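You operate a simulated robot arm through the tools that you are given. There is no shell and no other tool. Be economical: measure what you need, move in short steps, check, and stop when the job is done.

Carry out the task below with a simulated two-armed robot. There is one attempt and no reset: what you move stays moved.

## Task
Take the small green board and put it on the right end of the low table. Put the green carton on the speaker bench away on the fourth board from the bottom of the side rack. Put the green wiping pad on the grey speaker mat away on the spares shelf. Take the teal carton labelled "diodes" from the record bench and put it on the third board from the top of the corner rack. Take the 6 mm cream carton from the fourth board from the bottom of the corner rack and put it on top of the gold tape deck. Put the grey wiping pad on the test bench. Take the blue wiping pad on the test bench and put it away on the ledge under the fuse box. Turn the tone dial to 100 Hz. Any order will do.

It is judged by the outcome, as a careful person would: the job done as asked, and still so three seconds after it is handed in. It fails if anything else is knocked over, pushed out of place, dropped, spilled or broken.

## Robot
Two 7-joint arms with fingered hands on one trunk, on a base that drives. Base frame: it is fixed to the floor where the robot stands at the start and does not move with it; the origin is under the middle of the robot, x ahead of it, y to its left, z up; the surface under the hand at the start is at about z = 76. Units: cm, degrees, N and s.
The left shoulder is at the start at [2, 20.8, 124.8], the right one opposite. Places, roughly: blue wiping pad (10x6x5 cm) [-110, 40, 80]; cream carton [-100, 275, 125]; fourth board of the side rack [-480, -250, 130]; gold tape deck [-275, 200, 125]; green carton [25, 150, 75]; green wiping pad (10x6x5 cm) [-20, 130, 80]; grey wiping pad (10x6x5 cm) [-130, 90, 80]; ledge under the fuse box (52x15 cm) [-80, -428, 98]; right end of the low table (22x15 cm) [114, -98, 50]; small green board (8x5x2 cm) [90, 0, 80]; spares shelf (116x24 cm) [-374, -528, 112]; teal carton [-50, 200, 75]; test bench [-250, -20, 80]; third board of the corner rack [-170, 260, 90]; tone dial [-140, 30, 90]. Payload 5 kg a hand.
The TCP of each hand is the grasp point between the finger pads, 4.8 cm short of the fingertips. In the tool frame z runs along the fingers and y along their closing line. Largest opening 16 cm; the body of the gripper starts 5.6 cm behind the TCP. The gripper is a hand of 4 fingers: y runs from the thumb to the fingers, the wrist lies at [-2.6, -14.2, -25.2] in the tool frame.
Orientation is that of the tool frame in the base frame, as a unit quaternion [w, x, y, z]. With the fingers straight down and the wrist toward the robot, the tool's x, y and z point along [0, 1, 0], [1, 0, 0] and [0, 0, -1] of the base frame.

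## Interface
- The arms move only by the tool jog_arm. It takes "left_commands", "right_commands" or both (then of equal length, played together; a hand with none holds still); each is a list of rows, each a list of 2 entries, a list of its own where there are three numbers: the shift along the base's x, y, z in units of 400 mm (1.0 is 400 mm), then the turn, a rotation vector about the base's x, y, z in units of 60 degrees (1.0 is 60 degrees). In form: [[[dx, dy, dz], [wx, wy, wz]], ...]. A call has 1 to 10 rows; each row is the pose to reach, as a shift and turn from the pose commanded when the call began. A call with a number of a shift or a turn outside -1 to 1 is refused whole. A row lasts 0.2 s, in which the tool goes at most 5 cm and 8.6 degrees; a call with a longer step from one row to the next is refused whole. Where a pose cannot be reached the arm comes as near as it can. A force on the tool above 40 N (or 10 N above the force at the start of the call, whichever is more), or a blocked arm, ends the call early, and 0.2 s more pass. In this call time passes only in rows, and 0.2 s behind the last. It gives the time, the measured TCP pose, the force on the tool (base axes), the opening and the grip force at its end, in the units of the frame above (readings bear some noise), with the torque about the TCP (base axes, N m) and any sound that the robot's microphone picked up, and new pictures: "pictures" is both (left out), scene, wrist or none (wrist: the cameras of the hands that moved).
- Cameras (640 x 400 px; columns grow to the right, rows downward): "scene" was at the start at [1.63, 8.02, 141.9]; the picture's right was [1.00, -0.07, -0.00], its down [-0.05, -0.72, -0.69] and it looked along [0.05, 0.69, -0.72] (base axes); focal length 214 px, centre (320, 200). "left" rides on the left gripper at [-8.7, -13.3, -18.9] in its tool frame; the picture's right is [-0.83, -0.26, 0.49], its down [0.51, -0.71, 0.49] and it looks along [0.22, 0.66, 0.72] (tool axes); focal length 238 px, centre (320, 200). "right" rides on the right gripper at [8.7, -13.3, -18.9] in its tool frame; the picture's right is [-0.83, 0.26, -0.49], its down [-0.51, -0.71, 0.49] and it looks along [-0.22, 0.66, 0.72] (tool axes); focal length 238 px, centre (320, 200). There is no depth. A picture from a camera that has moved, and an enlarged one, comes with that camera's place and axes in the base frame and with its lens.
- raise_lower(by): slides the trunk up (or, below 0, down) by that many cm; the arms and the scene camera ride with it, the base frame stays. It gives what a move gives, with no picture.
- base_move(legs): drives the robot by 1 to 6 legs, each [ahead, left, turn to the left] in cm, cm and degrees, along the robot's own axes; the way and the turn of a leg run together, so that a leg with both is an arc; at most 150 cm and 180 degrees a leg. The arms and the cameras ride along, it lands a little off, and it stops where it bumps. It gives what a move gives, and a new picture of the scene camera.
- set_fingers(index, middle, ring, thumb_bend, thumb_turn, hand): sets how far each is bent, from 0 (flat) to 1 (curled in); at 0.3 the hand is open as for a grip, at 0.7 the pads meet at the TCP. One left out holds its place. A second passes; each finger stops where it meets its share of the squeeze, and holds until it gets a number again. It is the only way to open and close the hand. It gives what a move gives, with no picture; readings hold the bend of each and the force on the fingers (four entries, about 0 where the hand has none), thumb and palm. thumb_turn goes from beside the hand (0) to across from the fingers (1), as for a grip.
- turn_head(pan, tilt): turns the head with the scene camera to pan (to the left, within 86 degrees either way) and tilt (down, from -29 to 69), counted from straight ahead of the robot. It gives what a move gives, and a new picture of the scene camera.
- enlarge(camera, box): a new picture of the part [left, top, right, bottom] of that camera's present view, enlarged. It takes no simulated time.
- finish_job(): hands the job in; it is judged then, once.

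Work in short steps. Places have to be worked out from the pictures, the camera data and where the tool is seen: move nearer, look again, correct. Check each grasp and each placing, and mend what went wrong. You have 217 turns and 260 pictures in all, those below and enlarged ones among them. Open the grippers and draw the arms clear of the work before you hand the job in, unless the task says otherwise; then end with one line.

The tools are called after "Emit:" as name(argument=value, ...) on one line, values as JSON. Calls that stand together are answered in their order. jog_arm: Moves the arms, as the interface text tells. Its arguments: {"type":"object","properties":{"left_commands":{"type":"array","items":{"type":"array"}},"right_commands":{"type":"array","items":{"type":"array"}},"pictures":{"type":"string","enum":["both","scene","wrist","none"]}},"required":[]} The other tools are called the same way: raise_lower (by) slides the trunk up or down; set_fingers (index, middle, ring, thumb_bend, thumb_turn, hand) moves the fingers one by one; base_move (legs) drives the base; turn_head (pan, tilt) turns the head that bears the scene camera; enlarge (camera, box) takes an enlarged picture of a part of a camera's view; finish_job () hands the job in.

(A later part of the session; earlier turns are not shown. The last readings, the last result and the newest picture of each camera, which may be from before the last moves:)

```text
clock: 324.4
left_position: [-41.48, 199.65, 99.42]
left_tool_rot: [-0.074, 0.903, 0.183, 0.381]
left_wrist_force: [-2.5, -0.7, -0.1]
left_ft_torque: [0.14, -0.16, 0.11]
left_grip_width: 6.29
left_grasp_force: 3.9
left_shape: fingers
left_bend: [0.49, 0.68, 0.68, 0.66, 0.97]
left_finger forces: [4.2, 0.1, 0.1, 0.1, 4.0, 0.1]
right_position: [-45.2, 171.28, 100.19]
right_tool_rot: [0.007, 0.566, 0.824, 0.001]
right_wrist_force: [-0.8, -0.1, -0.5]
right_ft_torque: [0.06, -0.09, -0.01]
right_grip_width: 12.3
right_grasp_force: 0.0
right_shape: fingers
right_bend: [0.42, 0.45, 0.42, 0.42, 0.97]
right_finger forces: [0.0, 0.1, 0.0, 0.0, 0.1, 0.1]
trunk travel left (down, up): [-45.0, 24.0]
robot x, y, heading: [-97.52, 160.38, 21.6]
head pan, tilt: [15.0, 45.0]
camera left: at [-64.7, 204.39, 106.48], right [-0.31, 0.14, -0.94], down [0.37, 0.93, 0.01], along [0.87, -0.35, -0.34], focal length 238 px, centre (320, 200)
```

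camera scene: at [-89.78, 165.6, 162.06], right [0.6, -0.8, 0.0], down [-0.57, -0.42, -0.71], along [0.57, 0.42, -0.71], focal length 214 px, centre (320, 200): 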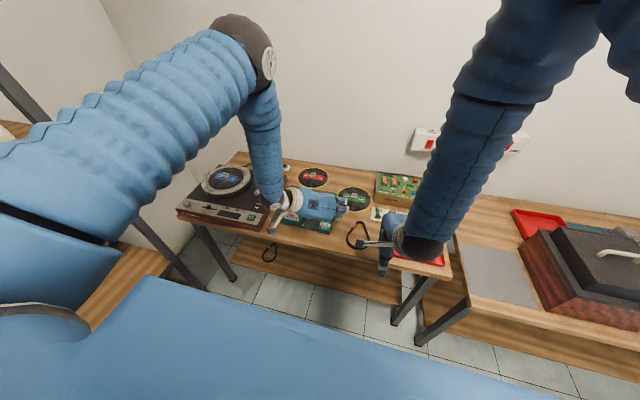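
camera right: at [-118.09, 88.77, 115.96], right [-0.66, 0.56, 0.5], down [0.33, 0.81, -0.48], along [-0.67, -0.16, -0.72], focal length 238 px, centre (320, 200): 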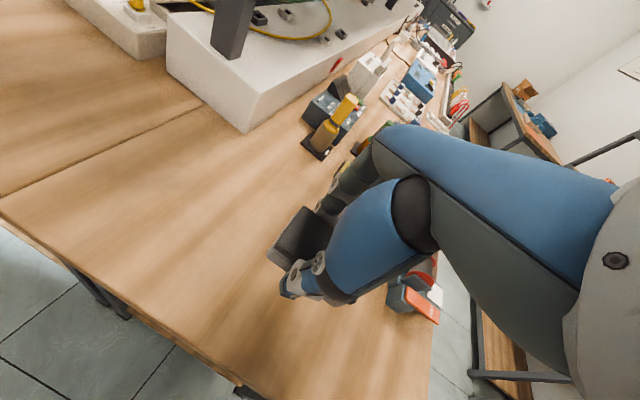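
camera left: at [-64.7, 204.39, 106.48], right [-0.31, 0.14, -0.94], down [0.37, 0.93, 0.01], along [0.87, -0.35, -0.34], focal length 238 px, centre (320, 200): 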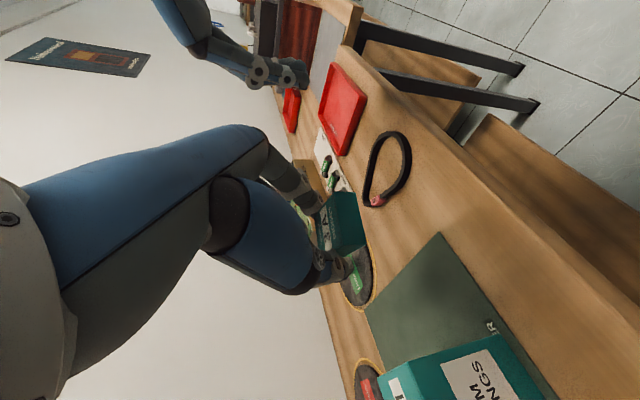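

Carton lifted, but only ~4 N grip by index and thumb. Tighten.

Emit:
set_fingers(hand="left", index=0.75, thumb_bend=0.75)

Emit:
enlarge(camera="left", box=[240, 140, 440, 320])

```text
clock: 325.4
left_position: [-41.24, 199.75, 99.36]
left_tool_rot: [-0.073, 0.903, 0.184, 0.381]
left_wrist_force: [-0.7, -0.3, -0.9]
left_ft_torque: [0.06, 0.0, 0.04]
left_grip_width: 6.12
left_grasp_force: 13.1
left_shape: fingers
left_bend: [0.46, 0.68, 0.68, 0.71, 0.97]
left_finger forces: [13.7, 0.1, 0.1, 0.0, 13.1, 0.1]
right_position: [-45.23, 171.37, 100.26]
right_tool_rot: [0.007, 0.566, 0.824, 0.001]
right_wrist_force: [0.1, 0.7, 0.9]
right_ft_torque: [0.0, 0.01, -0.02]
right_grip_width: 12.33
right_grasp_force: 0.1
right_shape: fingers
right_bend: [0.42, 0.45, 0.42, 0.42, 0.97]
right_finger forces: [0.0, 0.1, 0.0, 0.0, 0.0, 0.0]
trunk travel left (down, up): [-45.0, 24.0]
robot x, y, heading: [-97.63, 160.33, 21.7]
head pan, tilt: [15.0, 45.0]
```

```text
2.22 times, centred on (340, 230) of left
camera zoom: at [-64.49, 204.52, 106.4], right [-0.31, 0.14, -0.94], down [0.37, 0.93, 0.02], along [0.87, -0.35, -0.34], focal length 530 px, centre (276, 133)
```

zoom: 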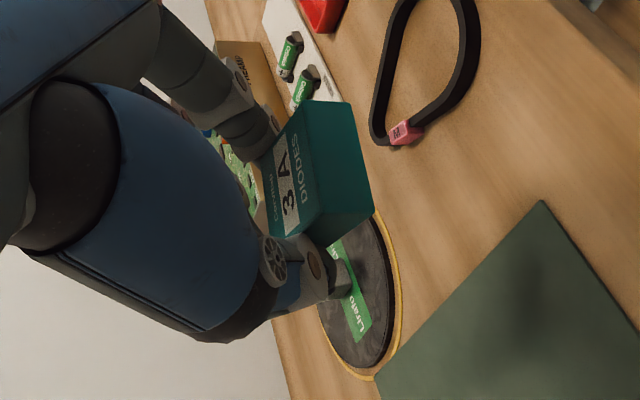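

Held at 13 N. Draw it back, turn to the corner rack and look.

Emit:
jog_arm(left_commands=[[[-0.08, -0.03, 0.08], [0, 0, 0]], [[-0.16, -0.06, 0.16], [0, 0, 0]], [[-0.24, -0.08, 0.24], [0, 0, 0]], [[-0.32, -0.08, 0.3], [0, 0, 0]], [[-0.4, -0.08, 0.34], [0, 0, 0]]], pictures="none")

Emit:
base_move(legs=[[0, -10, 0], [0, 0, 91]])

Emit:
turn_head(pan=0, tilt=15)

```text
clock: 326.6
left_position: [-57.3, 196.55, 113.05]
left_tool_rot: [-0.073, 0.903, 0.184, 0.381]
left_wrist_force: [0.1, -0.2, -1.1]
left_ft_torque: [-0.02, -0.03, -0.01]
left_grip_width: 6.14
left_grasp_force: 13.4
left_shape: fingers
left_bend: [0.46, 0.68, 0.68, 0.71, 0.97]
left_finger forces: [13.6, 0.0, 0.0, 0.0, 13.3, 0.0]
right_position: [-45.09, 171.38, 100.25]
right_tool_rot: [0.007, 0.566, 0.824, 0.001]
right_wrist_force: [0.0, -0.1, -0.2]
right_ft_torque: [-0.05, -0.05, -0.02]
right_grip_width: 12.31
right_grasp_force: 0.0
right_shape: fingers
right_bend: [0.42, 0.45, 0.42, 0.42, 0.97]
right_finger forces: [0.0, 0.1, 0.1, 0.0, 0.0, 0.0]
trunk travel left (down, up): [-45.0, 24.0]
robot x, y, heading: [-97.46, 160.34, 21.5]
head pan, tilt: [15.0, 45.0]
```

```text
clock: 331.6
left_position: [-130.33, 191.05, 113.08]
left_tool_rot: [-0.322, 0.506, 0.77, 0.217]
left_wrist_force: [0.3, 0.4, -0.4]
left_ft_torque: [0.03, 0.01, -0.01]
left_grip_width: 6.1
left_grasp_force: 13.6
left_shape: fingers
left_bend: [0.46, 0.68, 0.68, 0.71, 0.97]
left_finger forces: [13.6, 0.0, 0.0, 0.0, 13.2, 0.0]
right_position: [-105.19, 203.44, 100.13]
right_tool_rot: [0.004, -0.186, 0.982, 0.005]
right_wrist_force: [0.5, -0.8, -1.1]
right_ft_torque: [-0.01, 0.0, 0.03]
right_grip_width: 12.33
right_grasp_force: 0.0
right_shape: fingers
right_bend: [0.42, 0.45, 0.42, 0.42, 0.97]
right_finger forces: [0.1, 0.0, 0.0, 0.1, 0.0, 0.0]
trunk travel left (down, up): [-45.0, 24.0]
robot x, y, heading: [-93.84, 150.92, 112.3]
head pan, tilt: [15.0, 45.0]
camera scene: at [-99.13, 158.47, 162.07], right [0.8, 0.6, 0.0], down [0.43, -0.56, -0.71], along [-0.43, 0.56, -0.71], focal length 214 px, centre (320, 200)
```

scene: 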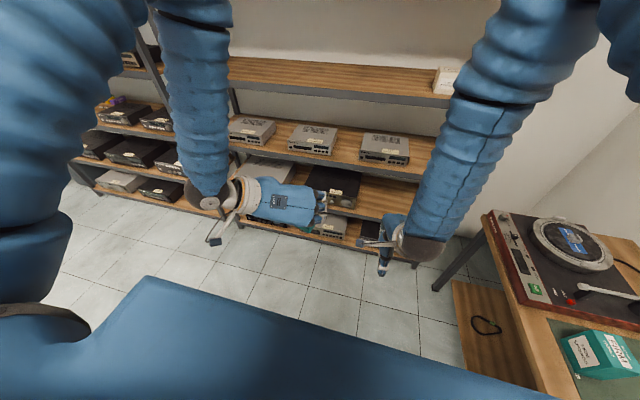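

```text
clock: 332.6
left_position: [-130.24, 191.1, 112.95]
left_tool_rot: [-0.322, 0.507, 0.77, 0.217]
left_wrist_force: [-0.5, -0.3, -0.6]
left_ft_torque: [0.0, 0.01, 0.0]
left_grip_width: 6.12
left_grasp_force: 13.3
left_shape: fingers
left_bend: [0.46, 0.68, 0.68, 0.71, 0.97]
left_finger forces: [13.5, 0.1, 0.1, 0.0, 13.0, 0.0]
right_position: [-105.13, 203.38, 100.12]
right_tool_rot: [0.005, -0.186, 0.982, 0.005]
right_wrist_force: [0.0, -0.1, 0.1]
right_ft_torque: [-0.04, 0.01, 0.02]
right_grip_width: 12.32
right_grasp_force: 0.1
right_shape: fingers
right_bend: [0.42, 0.45, 0.42, 0.42, 0.97]
right_finger forces: [0.1, 0.0, 0.0, 0.0, 0.0, 0.0]
trunk travel left (down, up): [-45.0, 24.0]
robot x, y, heading: [-93.76, 151.02, 112.5]
head pan, tilt: [0.0, 15.0]
camera scene: at [-97.73, 160.65, 166.75], right [0.93, 0.38, 0.0], down [0.1, -0.24, -0.97], along [-0.36, 0.89, -0.26], focal length 214 px, centre (320, 200)
```

scene: 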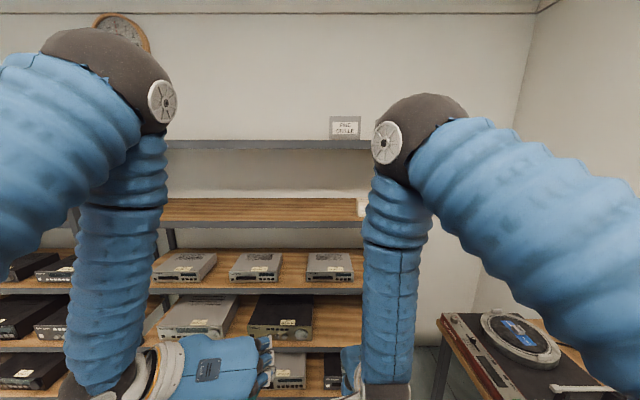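

The third board from the top carries three silver decks; there is a ~15 cm gap between the 2nd and 3rd (n≈-45). I drive closer, aligned with that gap.

Emit:
base_move(legs=[[34, -3.5, 0]])

Emit:
jog_arm(left_commands=[[[-0.02, 0.04, -0.08], [0, 0, 0]], [[-0.03, 0.08, -0.16], [0, 0, 0]], [[-0.03, 0.08, -0.24], [0, 0, 0]]], pictures="both")

```text
clock: 334.8
left_position: [-139.98, 223.65, 112.99]
left_tool_rot: [-0.322, 0.506, 0.771, 0.216]
left_wrist_force: [0.4, 0.4, -0.3]
left_ft_torque: [0.01, 0.02, -0.01]
left_grip_width: 6.11
left_grasp_force: 13.5
left_shape: fingers
left_bend: [0.46, 0.68, 0.68, 0.71, 0.97]
left_finger forces: [13.4, 0.1, 0.1, 0.0, 13.1, 0.0]
right_position: [-114.94, 236.04, 100.18]
right_tool_rot: [0.004, -0.188, 0.982, 0.006]
right_wrist_force: [-0.8, 0.4, -0.1]
right_ft_torque: [-0.04, -0.01, -0.01]
right_grip_width: 12.33
right_grasp_force: 0.0
right_shape: fingers
right_bend: [0.42, 0.45, 0.42, 0.42, 0.97]
right_finger forces: [0.0, 0.1, 0.0, 0.1, 0.0, 0.0]
trunk travel left (down, up): [-45.0, 24.0]
robot x, y, heading: [-103.43, 183.75, 112.2]
head pan, tilt: [0.0, 15.0]
camera scene: at [-107.27, 193.38, 166.75], right [0.93, 0.38, 0.0], down [0.1, -0.24, -0.97], along [-0.36, 0.89, -0.26], focal length 214 px, centre (320, 200)
```

scene: 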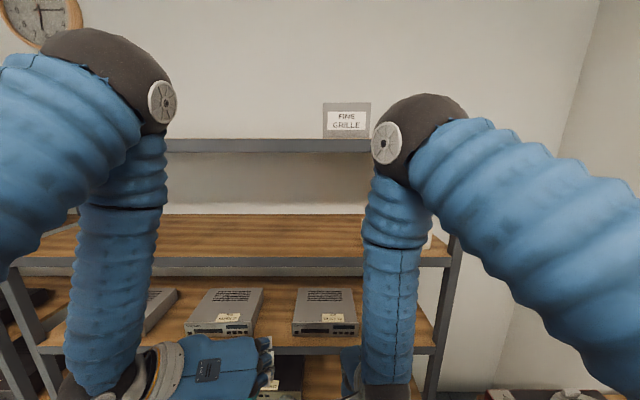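

```text
clock: 335.6
left_position: [-141.12, 226.8, 103.36]
left_tool_rot: [-0.323, 0.505, 0.771, 0.216]
left_wrist_force: [-0.9, 1.2, -0.4]
left_ft_torque: [-0.06, -0.01, -0.05]
left_grip_width: 6.14
left_grasp_force: 12.9
left_shape: fingers
left_bend: [0.46, 0.68, 0.68, 0.71, 0.97]
left_finger forces: [13.6, 0.0, 0.0, 0.1, 13.1, 0.0]
right_position: [-114.82, 235.98, 100.23]
right_tool_rot: [0.004, -0.188, 0.982, 0.005]
right_wrist_force: [-0.5, -0.4, -0.2]
right_ft_torque: [0.01, -0.02, -0.04]
right_grip_width: 12.31
right_grasp_force: 0.0
right_shape: fingers
right_bend: [0.42, 0.45, 0.42, 0.42, 0.97]
right_finger forces: [0.0, 0.1, 0.0, 0.0, 0.0, 0.0]
trunk travel left (down, up): [-45.0, 24.0]
robot x, y, heading: [-103.09, 184.06, 112.3]
head pan, tilt: [0.0, 15.0]
camera scene: at [-107.33, 193.32, 166.75], right [0.93, 0.38, 0.0], down [0.1, -0.24, -0.97], along [-0.36, 0.89, -0.26], focal length 214 px, centre (320, 200)
camera left: at [-145.61, 203.65, 110.34], right [-0.14, -0.31, -0.94], down [-0.93, 0.37, 0.01], along [0.34, 0.88, -0.34], focal length 238 px, centre (320, 200)
```

scene: 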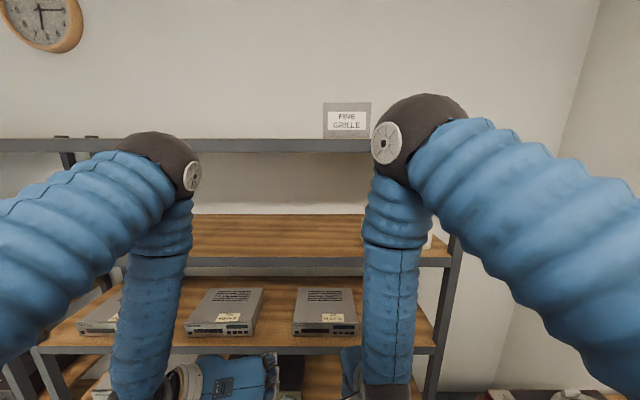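
left: 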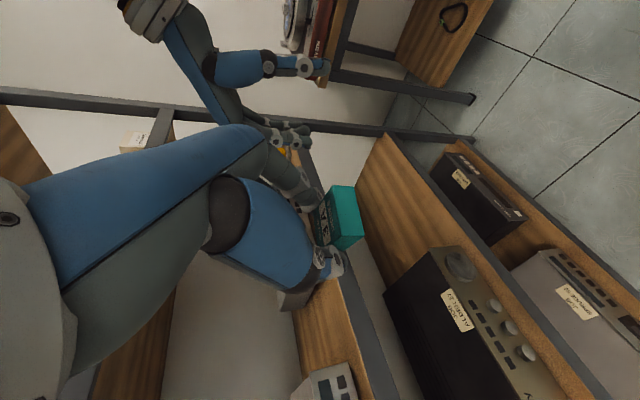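

TCP is aligned with the gap centre (n=-45.8). Move forward 24.5 cm into the rack above the third board.

Emit:
jog_arm(left_commands=[[[-0.045, 0.11, 0], [0, 0, 0]], [[-0.09, 0.22, 0], [0, 0, 0]], [[-0.135, 0.33, -0.02], [0, 0, 0]], [[-0.18, 0.44, -0.04], [0, 0, 0]], [[-0.225, 0.55, -0.06], [0, 0, 0]]], pictures="both")

```text
clock: 336.8
left_position: [-150.15, 248.98, 100.95]
left_tool_rot: [-0.322, 0.504, 0.772, 0.216]
left_wrist_force: [0.5, -0.2, -1.3]
left_ft_torque: [0.06, -0.01, -0.01]
left_grip_width: 6.1
left_grasp_force: 13.4
left_shape: fingers
left_bend: [0.46, 0.68, 0.68, 0.71, 0.97]
left_finger forces: [13.6, 0.0, 0.0, 0.1, 13.1, 0.0]
right_position: [-114.92, 235.98, 100.16]
right_tool_rot: [0.005, -0.188, 0.982, 0.004]
right_wrist_force: [-0.3, 0.5, -0.7]
right_ft_torque: [-0.05, -0.02, 0.04]
right_grip_width: 12.33
right_grasp_force: 0.1
right_shape: fingers
right_bend: [0.42, 0.45, 0.42, 0.42, 0.97]
right_finger forces: [0.1, 0.1, 0.0, 0.1, 0.0, 0.0]
trunk travel left (down, up): [-45.0, 24.0]
robot x, y, heading: [-103.24, 183.93, 112.1]
head pan, tilt: [0.0, 15.0]
camera scene: at [-107.34, 193.47, 166.73], right [0.93, 0.38, 0.0], down [0.1, -0.24, -0.97], along [-0.36, 0.89, -0.26], focal length 214 px, centre (320, 200)
camera left: at [-154.6, 225.76, 107.85], right [-0.14, -0.32, -0.94], down [-0.93, 0.37, 0.01], along [0.34, 0.87, -0.35], focal length 238 px, centre (320, 200)
```

scene: 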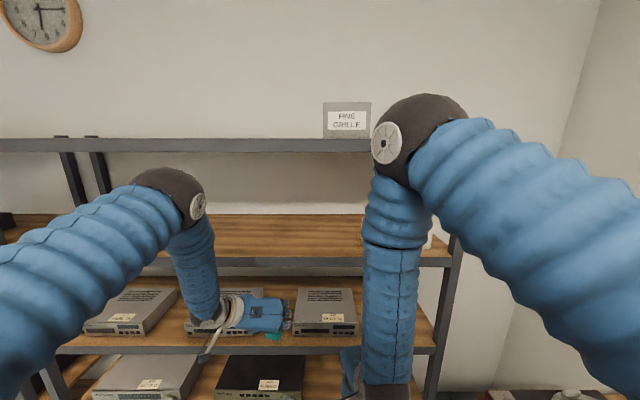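
left: 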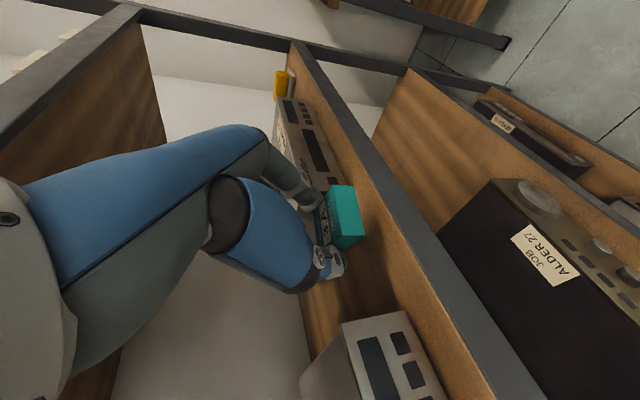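

Shift slightly left/back to centre it, then lower to contact.

Emit:
jog_arm(left_commands=[[[-0.009, -0.025, -0.03], [0, 0, 0]], [[-0.009, -0.025, -0.09], [0, 0, 0]], [[-0.009, -0.025, -0.115], [0, 0, 0]], [[-0.009, -0.025, -0.13], [0, 0, 0]], [[-0.009, -0.025, -0.142], [0, 0, 0]], [[-0.009, -0.025, -0.154], [0, 0, 0]], [[-0.009, -0.025, -0.166], [0, 0, 0]], [[-0.009, -0.025, -0.178], [0, 0, 0]]], pictures="wrist")

```text
clock: 337.9
left_position: [-150.59, 248.29, 96.63]
left_tool_rot: [-0.327, 0.502, 0.769, 0.223]
left_wrist_force: [1.5, -6.7, 26.4]
left_ft_torque: [0.85, -0.96, -0.25]
left_grip_width: 6.11
left_grasp_force: 26.8
left_shape: fingers
left_bend: [0.45, 0.68, 0.68, 0.71, 0.98]
left_finger forces: [34.4, 0.0, 0.0, 0.0, 18.7, 0.1]
right_position: [-114.93, 235.96, 100.23]
right_tool_rot: [0.004, -0.188, 0.982, 0.005]
right_wrist_force: [-1.5, 0.5, -0.1]
right_ft_torque: [-0.09, -0.05, 0.03]
right_grip_width: 12.33
right_grasp_force: 0.1
right_shape: fingers
right_bend: [0.42, 0.45, 0.42, 0.42, 0.97]
right_finger forces: [0.1, 0.0, 0.1, 0.0, 0.0, 0.0]
trunk travel left (down, up): [-45.0, 24.0]
robot x, y, heading: [-103.33, 183.57, 112.3]
head pan, tilt: [0.0, 15.0]
stopped in row 5 (left hand): the force on the tool passed its limit at 44 N (the readings are from after the stop); the commanded pose is now the measured one
camera left: at [-155.07, 224.95, 103.25], right [-0.14, -0.3, -0.94], down [-0.93, 0.37, 0.02], along [0.34, 0.88, -0.33], focal length 238 px, centre (320, 200)
```

left: 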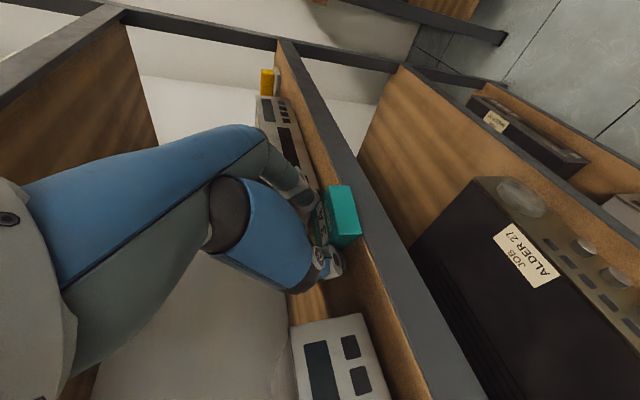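

Contact, but it is close to the front lip. Lift slightly, move 3.5 cm deeper and set down again.

Emit:
jog_arm(left_commands=[[[0, 0, 0.04], [0, 0, 0]], [[-0.033, 0.081, 0.04], [0, 0, 0]], [[-0.033, 0.081, 0.015], [0, 0, 0]], [[-0.033, 0.081, 0.003], [0, 0, 0]], [[-0.033, 0.081, -0.008], [0, 0, 0]], [[-0.033, 0.081, -0.018], [0, 0, 0]]], pictures="wrist")

```text
clock: 339.2
left_position: [-152.05, 251.88, 96.68]
left_tool_rot: [-0.329, 0.501, 0.768, 0.226]
left_wrist_force: [2.1, -5.7, 24.8]
left_ft_torque: [0.77, -0.92, -0.25]
left_grip_width: 6.12
left_grasp_force: 26.1
left_shape: fingers
left_bend: [0.44, 0.68, 0.68, 0.71, 0.98]
left_finger forces: [32.2, 0.0, 0.0, 0.0, 18.6, 0.0]
right_position: [-114.78, 235.95, 100.29]
right_tool_rot: [0.004, -0.188, 0.982, 0.007]
right_wrist_force: [-0.7, 0.2, -1.1]
right_ft_torque: [-0.05, -0.05, 0.0]
right_grip_width: 12.33
right_grasp_force: 0.1
right_shape: fingers
right_bend: [0.42, 0.45, 0.42, 0.42, 0.97]
right_finger forces: [0.1, 0.0, 0.0, 0.0, 0.0, 0.0]
trunk travel left (down, up): [-45.0, 24.0]
robot x, y, heading: [-103.27, 183.71, 112.4]
head pan, tilt: [0.0, 15.0]
stopped in row 6 (left hand): the force on the tool passed its limit at 43 N (the readings are from after the stop); the commanded pose is now the measured one
camera left: at [-156.52, 228.48, 103.01], right [-0.14, -0.29, -0.95], down [-0.93, 0.37, 0.02], along [0.34, 0.88, -0.32], focal length 238 px, centre (320, 200)
```

left: 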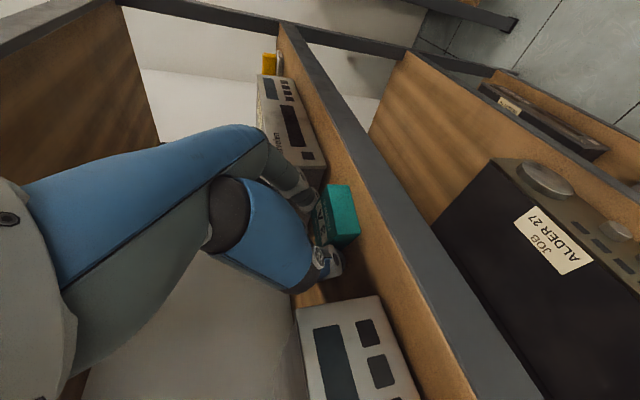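

On the board, clear of the lip. Open just enough (index 0.4, thumb 0.6) and withdraw.

Emit:
set_fingers(hand="left", index=0.41, thumb_bend=0.58)

Emit:
jog_arm(left_commands=[[[0.01, -0.03, 0.03], [0, 0, 0]], [[0.025, -0.07, 0.09], [0, 0, 0]], [[0.06, -0.15, 0.14], [0, 0, 0]], [[0.1, -0.25, 0.16], [0, 0, 0]], [[0.145, -0.36, 0.16], [0, 0, 0]], [[0.19, -0.47, 0.16], [0, 0, 0]], [[0.235, -0.58, 0.16], [0, 0, 0]], [[0.28, -0.69, 0.16], [0, 0, 0]]], pictures="both")

```text
clock: 340.2
left_position: [-151.93, 251.66, 96.31]
left_tool_rot: [-0.328, 0.502, 0.768, 0.225]
left_wrist_force: [-3.2, 0.4, 20.7]
left_ft_torque: [0.92, -0.35, 0.18]
left_grip_width: 9.06
left_grasp_force: 9.7
left_shape: fingers
left_bend: [0.42, 0.68, 0.68, 0.58, 0.99]
left_finger forces: [13.5, 0.0, 0.0, 0.0, 5.6, 0.0]
right_position: [-114.78, 235.85, 100.24]
right_tool_rot: [0.004, -0.188, 0.982, 0.006]
right_wrist_force: [-0.2, 0.6, 0.2]
right_ft_torque: [0.0, 0.03, 0.04]
right_grip_width: 12.3
right_grasp_force: 0.1
right_shape: fingers
right_bend: [0.42, 0.45, 0.42, 0.42, 0.97]
right_finger forces: [0.0, 0.0, 0.0, 0.1, 0.0, 0.0]
trunk travel left (down, up): [-45.0, 24.0]
robot x, y, heading: [-103.33, 183.82, 111.9]
head pan, tilt: [0.0, 15.0]
```

```text
clock: 342.0
left_position: [-141.03, 223.96, 102.66]
left_tool_rot: [-0.328, 0.502, 0.768, 0.225]
left_wrist_force: [-0.3, 0.5, -0.3]
left_ft_torque: [-0.04, 0.0, 0.02]
left_grip_width: 9.57
left_grasp_force: 0.1
left_shape: fingers
left_bend: [0.41, 0.68, 0.68, 0.57, 0.97]
left_finger forces: [0.0, 0.1, 0.0, 0.0, 0.1, 0.0]
right_position: [-114.94, 235.8, 100.31]
right_tool_rot: [0.005, -0.188, 0.982, 0.005]
right_wrist_force: [-1.3, -0.8, 0.3]
right_ft_torque: [0.09, -0.01, 0.0]
right_grip_width: 12.31
right_grasp_force: 0.1
right_shape: fingers
right_bend: [0.42, 0.45, 0.42, 0.42, 0.97]
right_finger forces: [0.0, 0.0, 0.1, 0.1, 0.0, 0.1]
trunk travel left (down, up): [-45.0, 24.0]
robot x, y, heading: [-103.43, 183.51, 112.3]
head pan, tilt: [0.0, 15.0]
camera scene: at [-107.23, 193.16, 166.76], right [0.93, 0.38, 0.0], down [0.1, -0.24, -0.97], along [-0.37, 0.89, -0.26], focal length 214 px, centre (320, 200)
camera left: at [-145.43, 200.68, 109.2], right [-0.14, -0.3, -0.95], down [-0.93, 0.37, 0.02], along [0.34, 0.88, -0.33], focal length 238 px, centre (320, 200)
```

scene: 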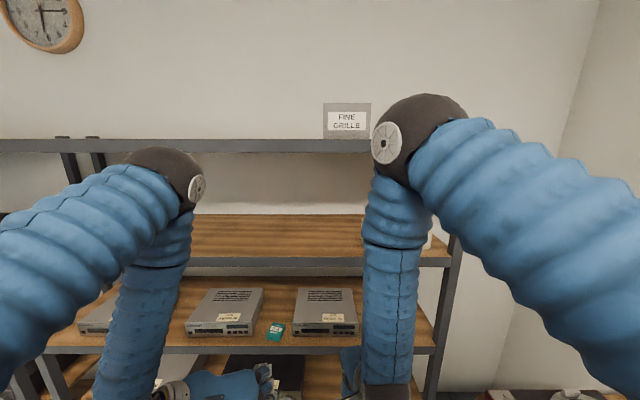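
left: 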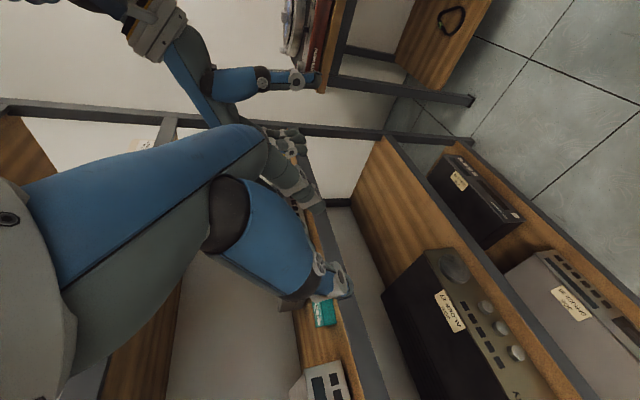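

Teal carton stands on the third board. Now back off, raise the trunk and look at the cream cartons at the right end of the board above.

Emit:
base_move(legs=[[-22, -16, 0]])

Emit:
raise_lower(by=24)

Emit:
turn_head(pan=-12, tilt=20)

```text
clock: 344.0
left_position: [-117.63, 209.82, 102.65]
left_tool_rot: [-0.327, 0.503, 0.768, 0.224]
left_wrist_force: [0.3, -0.9, 0.0]
left_ft_torque: [0.02, 0.03, -0.01]
left_grip_width: 9.59
left_grasp_force: 0.0
left_shape: fingers
left_bend: [0.41, 0.68, 0.68, 0.57, 0.97]
left_finger forces: [0.0, 0.1, 0.1, 0.0, 0.0, 0.0]
right_position: [-91.47, 221.7, 100.38]
right_tool_rot: [0.004, -0.187, 0.982, 0.005]
right_wrist_force: [1.3, -0.2, -0.4]
right_ft_torque: [0.02, 0.0, 0.0]
right_grip_width: 12.31
right_grasp_force: 0.1
right_shape: fingers
right_bend: [0.42, 0.45, 0.42, 0.42, 0.97]
right_finger forces: [0.0, 0.0, 0.0, 0.0, 0.0, 0.1]
trunk travel left (down, up): [-45.0, 24.0]
robot x, y, heading: [-80.01, 169.66, 112.1]
head pan, tilt: [0.0, 15.0]
camera scene: at [-83.95, 178.99, 166.76], right [0.93, 0.38, 0.0], down [0.1, -0.24, -0.97], along [-0.36, 0.89, -0.26], focal length 214 px, centre (320, 200)
```

scene: 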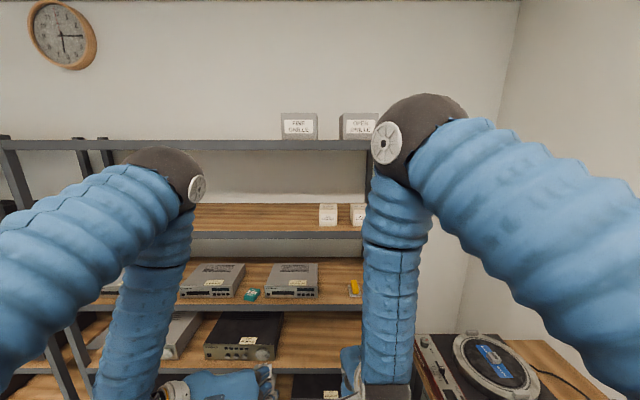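

```text
clock: 346.5
left_position: [-117.68, 209.84, 126.66]
left_tool_rot: [-0.327, 0.503, 0.768, 0.224]
left_wrist_force: [-0.7, -0.4, -1.1]
left_ft_torque: [-0.02, -0.01, 0.01]
left_grip_width: 9.54
left_grasp_force: 0.1
left_shape: fingers
left_bend: [0.41, 0.68, 0.68, 0.57, 0.97]
left_finger forces: [0.1, 0.0, 0.0, 0.0, 0.0, 0.1]
right_position: [-91.58, 221.79, 124.14]
right_tool_rot: [0.005, -0.187, 0.982, 0.006]
right_wrist_force: [0.0, 0.6, -0.2]
right_ft_torque: [0.01, 0.01, -0.01]
right_grip_width: 12.34
right_grasp_force: 0.0
right_shape: fingers
right_bend: [0.42, 0.45, 0.42, 0.42, 0.97]
right_finger forces: [0.0, 0.0, 0.0, 0.0, 0.1, 0.0]
trunk travel left (down, up): [-69.0, 0.0]
robot x, y, heading: [-79.75, 169.78, 112.1]
head pan, tilt: [0.0, 15.0]
```

```text
clock: 347.2
left_position: [-117.79, 209.92, 126.61]
left_tool_rot: [-0.325, 0.503, 0.768, 0.225]
left_wrist_force: [-0.1, 0.3, -0.4]
left_ft_torque: [0.0, 0.03, 0.0]
left_grip_width: 9.55
left_grasp_force: 0.1
left_shape: fingers
left_bend: [0.41, 0.68, 0.68, 0.57, 0.97]
left_finger forces: [0.1, 0.1, 0.0, 0.1, 0.0, 0.0]
right_position: [-91.61, 221.73, 124.29]
right_tool_rot: [0.005, -0.188, 0.982, 0.006]
right_wrist_force: [-0.1, 1.1, 0.3]
right_ft_torque: [0.02, 0.02, -0.01]
right_grip_width: 12.33
right_grasp_force: 0.0
right_shape: fingers
right_bend: [0.42, 0.45, 0.42, 0.42, 0.97]
right_finger forces: [0.0, 0.1, 0.0, 0.0, 0.0, 0.0]
trunk travel left (down, up): [-69.0, 0.0]
robot x, y, heading: [-80.03, 169.41, 112.0]
head pan, tilt: [-12.0, 20.0]
camera scene: at [-82.17, 179.57, 189.94], right [0.98, 0.18, 0.0], down [0.06, -0.34, -0.94], along [-0.17, 0.92, -0.34], focal length 214 px, centre (320, 200)
```

scene: 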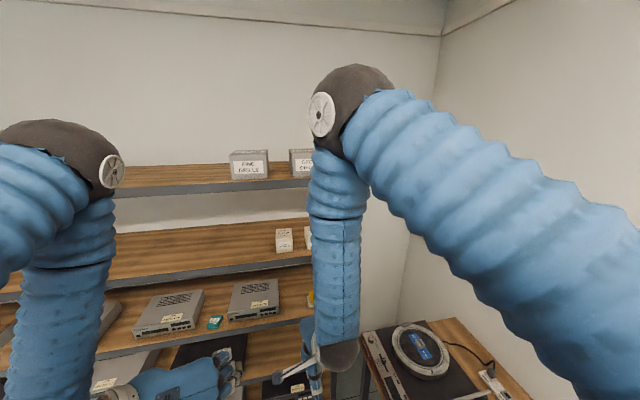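

Enlarge the two cream cartons.

Emit:
enlarge(camera="scene", box=[250, 210, 330, 270])

Emit:
enlarge(camera="right", box=[0, 0, 640, 400])

```text
6.67 times, centred on (290, 240) of scene
camera zoom: at [-82.17, 179.57, 189.94], right [0.98, 0.18, 0.0], down [0.06, -0.34, -0.94], along [-0.17, 0.92, -0.34], focal length 1430 px, centre (520, -67)
```

zoom: 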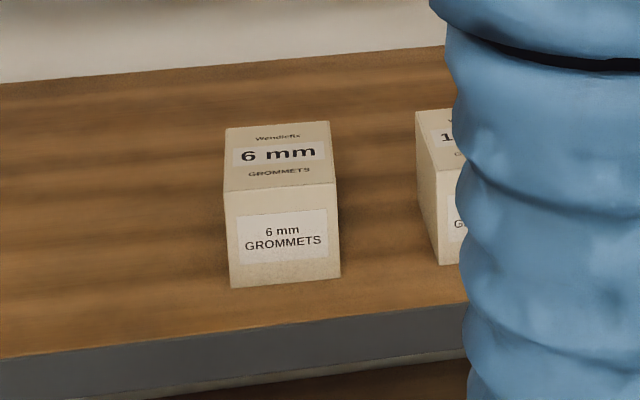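

```text
1.00 times, centred on (320, 200) of right (not enlarged: the box is as wide or as high as the picture)
camera zoom: at [-94.96, 205.96, 142.94], right [0.68, 0.54, 0.5], down [0.73, -0.47, -0.49], along [-0.03, 0.7, -0.71], focal length 238 px, centre (320, 200)
```

zoom: 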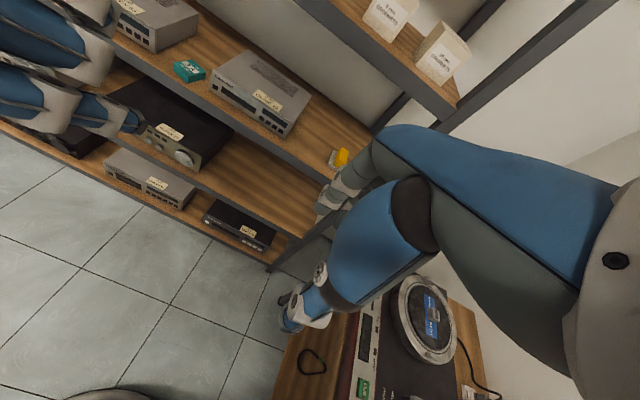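

The left one is the 6 mm GROMMETS carton (8×10×8 cm), centre n≈-7.8, s≈293.7 on the board at z≈130. I open the left hand, raise it and drive into position.

Emit:
set_fingers(hand="left", index=0.41, middle=0.41, ring=0.41, thumb_bend=0.41)

Emit:
jog_arm(left_commands=[[[0.05, 0.02, 0.1], [0, 0, 0]], [[0.1, 0.04, 0.2], [0, 0, 0]], [[0.15, 0.06, 0.3], [0, 0, 0]], [[0.2, 0.08, 0.4], [0, 0, 0]], [[0.24, 0.1, 0.42], [0, 0, 0]]], pictures="none")

Emit:
base_move(legs=[[0, -10, 0], [28, 0, 0]])

Emit:
enlarge(camera="left", box=[0, 0, 640, 400])

```text
clock: 348.2
left_position: [-117.78, 209.93, 126.58]
left_tool_rot: [-0.326, 0.503, 0.769, 0.224]
left_wrist_force: [-0.7, -0.1, 0.0]
left_ft_torque: [0.02, 0.01, -0.02]
left_grip_width: 12.73
left_grasp_force: 0.1
left_shape: fingers
left_bend: [0.41, 0.41, 0.41, 0.41, 0.97]
left_finger forces: [0.0, 0.0, 0.1, 0.0, 0.0, 0.0]
right_position: [-91.65, 221.9, 124.23]
right_tool_rot: [0.005, -0.187, 0.982, 0.005]
right_wrist_force: [-0.6, 0.2, 0.4]
right_ft_torque: [0.0, 0.0, 0.01]
right_grip_width: 12.33
right_grasp_force: 0.1
right_shape: fingers
right_bend: [0.42, 0.45, 0.42, 0.42, 0.97]
right_finger forces: [0.0, 0.1, 0.0, 0.0, 0.1, 0.0]
trunk travel left (down, up): [-69.0, 0.0]
robot x, y, heading: [-79.93, 169.58, 112.3]
head pan, tilt: [-12.0, 20.0]
```

```text
clock: 349.4
left_position: [-108.05, 213.85, 143.27]
left_tool_rot: [-0.327, 0.503, 0.768, 0.223]
left_wrist_force: [0.4, -0.3, -0.6]
left_ft_torque: [0.0, 0.02, 0.01]
left_grip_width: 12.71
left_grasp_force: 0.0
left_shape: fingers
left_bend: [0.41, 0.41, 0.41, 0.41, 0.97]
left_finger forces: [0.1, 0.0, 0.0, 0.0, 0.0, 0.0]
right_position: [-91.49, 221.74, 124.26]
right_tool_rot: [0.004, -0.188, 0.982, 0.005]
right_wrist_force: [1.1, 1.2, -0.4]
right_ft_torque: [0.01, 0.02, 0.02]
right_grip_width: 12.32
right_grasp_force: 0.0
right_shape: fingers
right_bend: [0.42, 0.45, 0.42, 0.42, 0.97]
right_finger forces: [0.0, 0.1, 0.1, 0.1, 0.0, 0.0]
trunk travel left (down, up): [-69.0, 0.0]
robot x, y, heading: [-79.82, 169.38, 112.5]
head pan, tilt: [-12.0, 20.0]
```

```text
clock: 352.1
left_position: [-109.13, 243.44, 143.47]
left_tool_rot: [-0.327, 0.503, 0.768, 0.224]
left_wrist_force: [0.9, -1.4, -0.5]
left_ft_torque: [-0.01, 0.04, 0.02]
left_grip_width: 12.73
left_grasp_force: 0.1
left_shape: fingers
left_bend: [0.41, 0.41, 0.41, 0.41, 0.97]
left_finger forces: [0.0, 0.0, 0.0, 0.0, 0.0, 0.0]
right_position: [-92.7, 251.2, 124.23]
right_tool_rot: [0.005, -0.186, 0.983, 0.005]
right_wrist_force: [0.1, -0.1, -0.3]
right_ft_torque: [0.05, 0.02, 0.01]
right_grip_width: 12.33
right_grasp_force: 0.1
right_shape: fingers
right_bend: [0.42, 0.45, 0.42, 0.42, 0.97]
right_finger forces: [0.0, 0.1, 0.0, 0.0, 0.0, 0.0]
trunk travel left (down, up): [-69.0, 0.0]
robot x, y, heading: [-81.5, 198.9, 111.8]
head pan, tilt: [-12.0, 20.0]
camera scene: at [-83.31, 208.95, 189.95], right [0.98, 0.17, 0.0], down [0.06, -0.34, -0.94], along [-0.16, 0.93, -0.34], focal length 214 px, centre (320, 200)
```

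scene: 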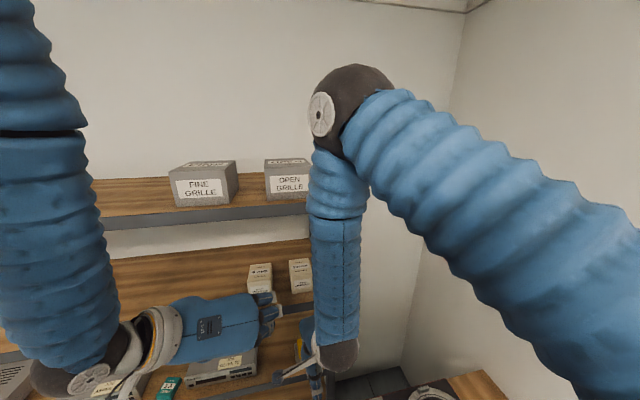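

```text
1.00 times, centred on (320, 200) of left (not enlarged: the box is as wide or as high as the picture)
camera zoom: at [-113.79, 219.99, 149.92], right [-0.14, -0.3, -0.94], down [-0.93, 0.37, 0.02], along [0.34, 0.88, -0.33], focal length 238 px, centre (320, 200)
```

zoom: 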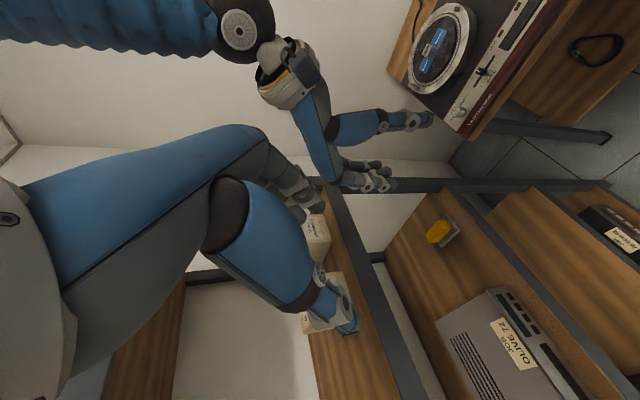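

I zoom in to re-measure the carton from this nearer position.

Emit:
enlarge(camera="scene", box=[230, 240, 330, 315])

```text
5.33 times, centred on (280, 278) of scene
camera zoom: at [-83.31, 208.95, 189.95], right [0.98, 0.17, 0.0], down [0.06, -0.34, -0.94], along [-0.16, 0.93, -0.34], focal length 1144 px, centre (533, -213)
```

zoom: 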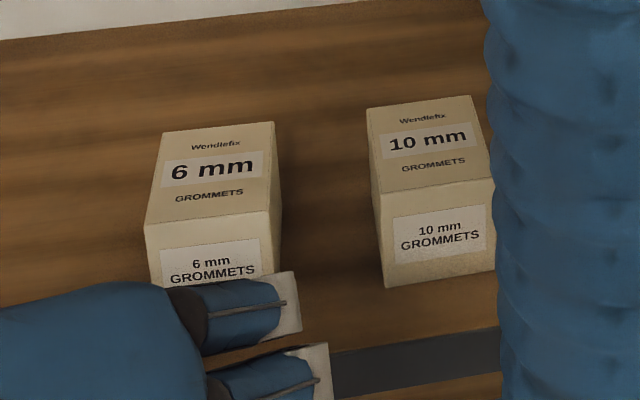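

Carton top corners give n −10.3…−2.6, s 289…298.7. Align laterally (n=−6.5), lower to z≈138.5 and advance 14 cm, then check.

Emit:
jog_arm(left_commands=[[[0.079, 0.032, -0.05], [0, 0, 0]], [[0.079, 0.032, -0.125], [0, 0, 0]], [[0.035, 0.141, -0.125], [0, 0, 0]], [[-0.009, 0.25, -0.125], [0, 0, 0]], [[-0.053, 0.357, -0.125], [0, 0, 0]]], pictures="wrist")

Emit:
enlarge(camera="scene", box=[230, 240, 330, 315])

```text
clock: 353.3
left_position: [-111.4, 257.71, 138.26]
left_tool_rot: [-0.325, 0.504, 0.768, 0.223]
left_wrist_force: [-0.1, 0.0, -0.1]
left_ft_torque: [0.02, -0.01, -0.04]
left_grip_width: 12.72
left_grasp_force: 0.1
left_shape: fingers
left_bend: [0.41, 0.41, 0.41, 0.41, 0.98]
left_finger forces: [0.0, 0.0, 0.0, 0.0, 0.1, 0.1]
right_position: [-92.83, 251.4, 124.08]
right_tool_rot: [0.004, -0.186, 0.983, 0.005]
right_wrist_force: [-0.6, 1.0, 0.3]
right_ft_torque: [-0.07, -0.06, 0.03]
right_grip_width: 12.29
right_grasp_force: 0.1
right_shape: fingers
right_bend: [0.42, 0.45, 0.42, 0.42, 0.97]
right_finger forces: [0.0, 0.0, 0.0, 0.0, 0.0, 0.0]
trunk travel left (down, up): [-69.0, 0.0]
robot x, y, heading: [-81.36, 198.87, 112.2]
head pan, tilt: [-12.0, 20.0]
camera left: at [-115.93, 234.5, 144.77], right [-0.14, -0.3, -0.94], down [-0.93, 0.37, 0.02], along [0.34, 0.88, -0.33], focal length 238 px, centre (320, 200)
```

left: 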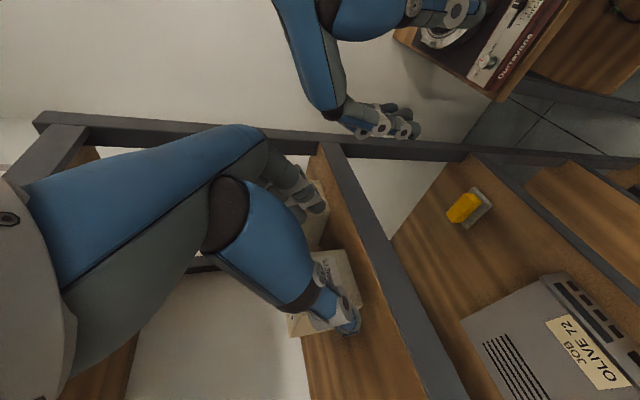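

```text
5.33 times, centred on (280, 278) of scene
camera zoom: at [-83.5, 209.32, 189.92], right [0.98, 0.17, 0.0], down [0.06, -0.34, -0.94], along [-0.16, 0.92, -0.34], focal length 1144 px, centre (533, -213)
```

zoom: 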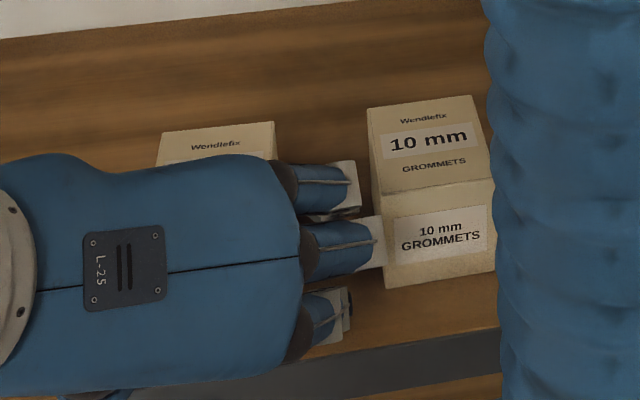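

The finger knuckles are close to the 10 mm carton, so I narrow the opening slightly and advance the last 11 cm in small steps.

Emit:
set_fingers(hand="left", index=0.46, middle=0.46, ring=0.46, thumb_bend=0.44)

Emit:
jog_arm(left_commands=[[[-0.026, 0.063, 0], [0, 0, 0]], [[-0.052, 0.127, 0], [0, 0, 0]], [[-0.078, 0.19, 0], [0, 0, 0]], [[-0.103, 0.254, 0], [0, 0, 0]]], pictures="wrist")

Emit:
enlarge(camera="scene", box=[230, 230, 330, 305])

```text
clock: 354.3
left_position: [-111.32, 257.75, 138.32]
left_tool_rot: [-0.326, 0.503, 0.768, 0.224]
left_wrist_force: [0.2, -0.7, 0.1]
left_ft_torque: [0.0, 0.02, 0.01]
left_grip_width: 11.18
left_grasp_force: 0.1
left_shape: fingers
left_bend: [0.46, 0.46, 0.46, 0.44, 0.98]
left_finger forces: [0.0, 0.0, 0.0, 0.0, 0.0, 0.1]
right_position: [-92.71, 251.32, 124.22]
right_tool_rot: [0.005, -0.187, 0.982, 0.005]
right_wrist_force: [0.2, 0.0, -0.3]
right_ft_torque: [0.02, 0.01, 0.0]
right_grip_width: 12.33
right_grasp_force: 0.0
right_shape: fingers
right_bend: [0.42, 0.45, 0.42, 0.42, 0.97]
right_finger forces: [0.1, 0.0, 0.0, 0.1, 0.1, 0.0]
trunk travel left (down, up): [-69.0, 0.0]
robot x, y, heading: [-81.4, 199.08, 112.0]
head pan, tilt: [-12.0, 20.0]
```

```text
clock: 355.3
left_position: [-115.52, 267.95, 138.25]
left_tool_rot: [-0.325, 0.504, 0.769, 0.224]
left_wrist_force: [0.4, 0.1, -2.0]
left_ft_torque: [0.04, 0.0, 0.0]
left_grip_width: 11.2
left_grasp_force: 0.0
left_shape: fingers
left_bend: [0.46, 0.46, 0.46, 0.44, 0.97]
left_finger forces: [0.0, 0.0, 0.0, 0.0, 0.0, 0.0]
right_position: [-92.81, 251.4, 124.12]
right_tool_rot: [0.004, -0.186, 0.982, 0.004]
right_wrist_force: [-0.5, 0.5, -0.8]
right_ft_torque: [-0.06, -0.06, 0.01]
right_grip_width: 12.31
right_grasp_force: 0.0
right_shape: fingers
right_bend: [0.42, 0.45, 0.42, 0.42, 0.97]
right_finger forces: [0.1, 0.1, 0.0, 0.1, 0.0, 0.1]
trunk travel left (down, up): [-69.0, 0.0]
robot x, y, heading: [-81.09, 199.13, 111.9]
head pan, tilt: [-12.0, 20.0]
camera left: at [-120.12, 244.66, 144.84], right [-0.14, -0.3, -0.94], down [-0.93, 0.37, 0.02], along [0.34, 0.88, -0.33], focal length 238 px, centre (320, 200)
```

left: 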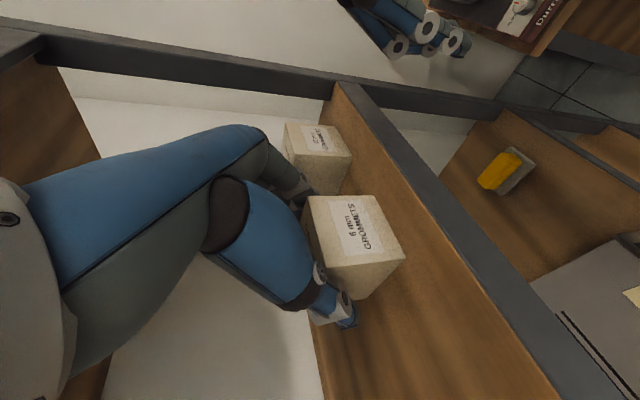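

```text
5.33 times, centred on (280, 268) of scene
camera zoom: at [-83.49, 209.3, 189.92], right [0.98, 0.17, 0.0], down [0.06, -0.34, -0.94], along [-0.16, 0.92, -0.34], focal length 1144 px, centre (533, -160)
```

zoom: 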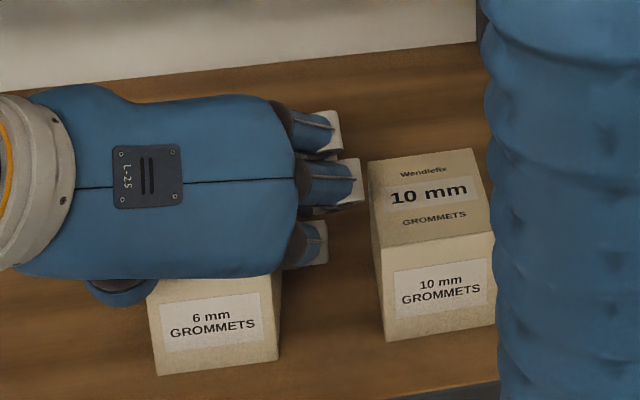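

The hand straddles the 6 mm carton cleanly. Close.

Emit:
set_fingers(hand="left", index=0.66, middle=0.66, ring=0.66, thumb_bend=0.66)

Emit:
jog_arm(left_commands=[[[0, 0, 0.04], [0, 0, 0]], [[0, 0, 0.09], [0, 0, 0]]], pictures="wrist")

```text
clock: 356.3
left_position: [-115.58, 267.85, 138.4]
left_tool_rot: [-0.325, 0.504, 0.768, 0.224]
left_wrist_force: [0.3, -0.5, 3.2]
left_ft_torque: [0.15, 0.22, 0.04]
left_grip_width: 8.51
left_grasp_force: 25.4
left_shape: fingers
left_bend: [0.52, 0.54, 0.66, 0.56, 0.96]
left_finger forces: [13.1, 12.2, 0.0, 0.0, 25.5, 0.0]
right_position: [-92.68, 251.23, 124.28]
right_tool_rot: [0.005, -0.186, 0.982, 0.005]
right_wrist_force: [-0.3, -0.3, 0.4]
right_ft_torque: [0.01, -0.01, -0.01]
right_grip_width: 12.31
right_grasp_force: 0.0
right_shape: fingers
right_bend: [0.42, 0.45, 0.42, 0.42, 0.97]
right_finger forces: [0.0, 0.1, 0.0, 0.0, 0.1, 0.0]
trunk travel left (down, up): [-69.0, 0.0]
robot x, y, heading: [-81.63, 199.06, 112.0]
head pan, tilt: [-12.0, 20.0]
```

```text
clock: 356.9
left_position: [-115.43, 267.8, 141.94]
left_tool_rot: [-0.326, 0.503, 0.768, 0.224]
left_wrist_force: [0.8, -0.6, -2.2]
left_ft_torque: [0.08, 0.03, 0.01]
left_grip_width: 8.54
left_grasp_force: 23.8
left_shape: fingers
left_bend: [0.52, 0.54, 0.66, 0.56, 0.96]
left_finger forces: [13.6, 10.9, 0.0, 0.0, 24.5, 0.0]
right_position: [-92.73, 251.15, 124.21]
right_tool_rot: [0.004, -0.186, 0.983, 0.005]
right_wrist_force: [0.3, -0.4, 0.5]
right_ft_torque: [0.06, 0.01, -0.01]
right_grip_width: 12.3
right_grasp_force: 0.0
right_shape: fingers
right_bend: [0.42, 0.45, 0.42, 0.42, 0.97]
right_finger forces: [0.0, 0.0, 0.1, 0.1, 0.1, 0.0]
trunk travel left (down, up): [-69.0, 0.0]
robot x, y, heading: [-81.24, 198.94, 112.0]
head pan, tilt: [-12.0, 20.0]
camera left: at [-119.99, 244.45, 148.56], right [-0.14, -0.3, -0.94], down [-0.93, 0.37, 0.02], along [0.34, 0.88, -0.33], focal length 238 px, centre (320, 200)
```

left: 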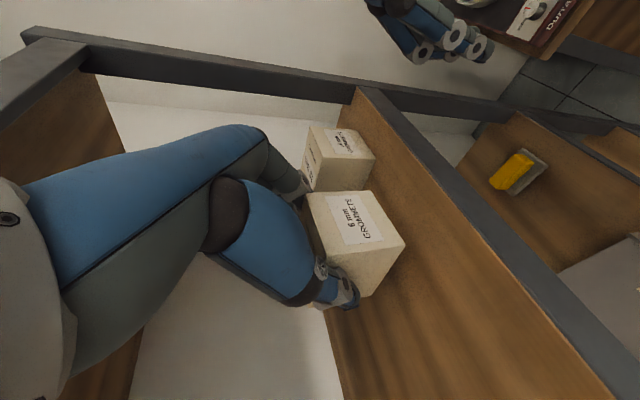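

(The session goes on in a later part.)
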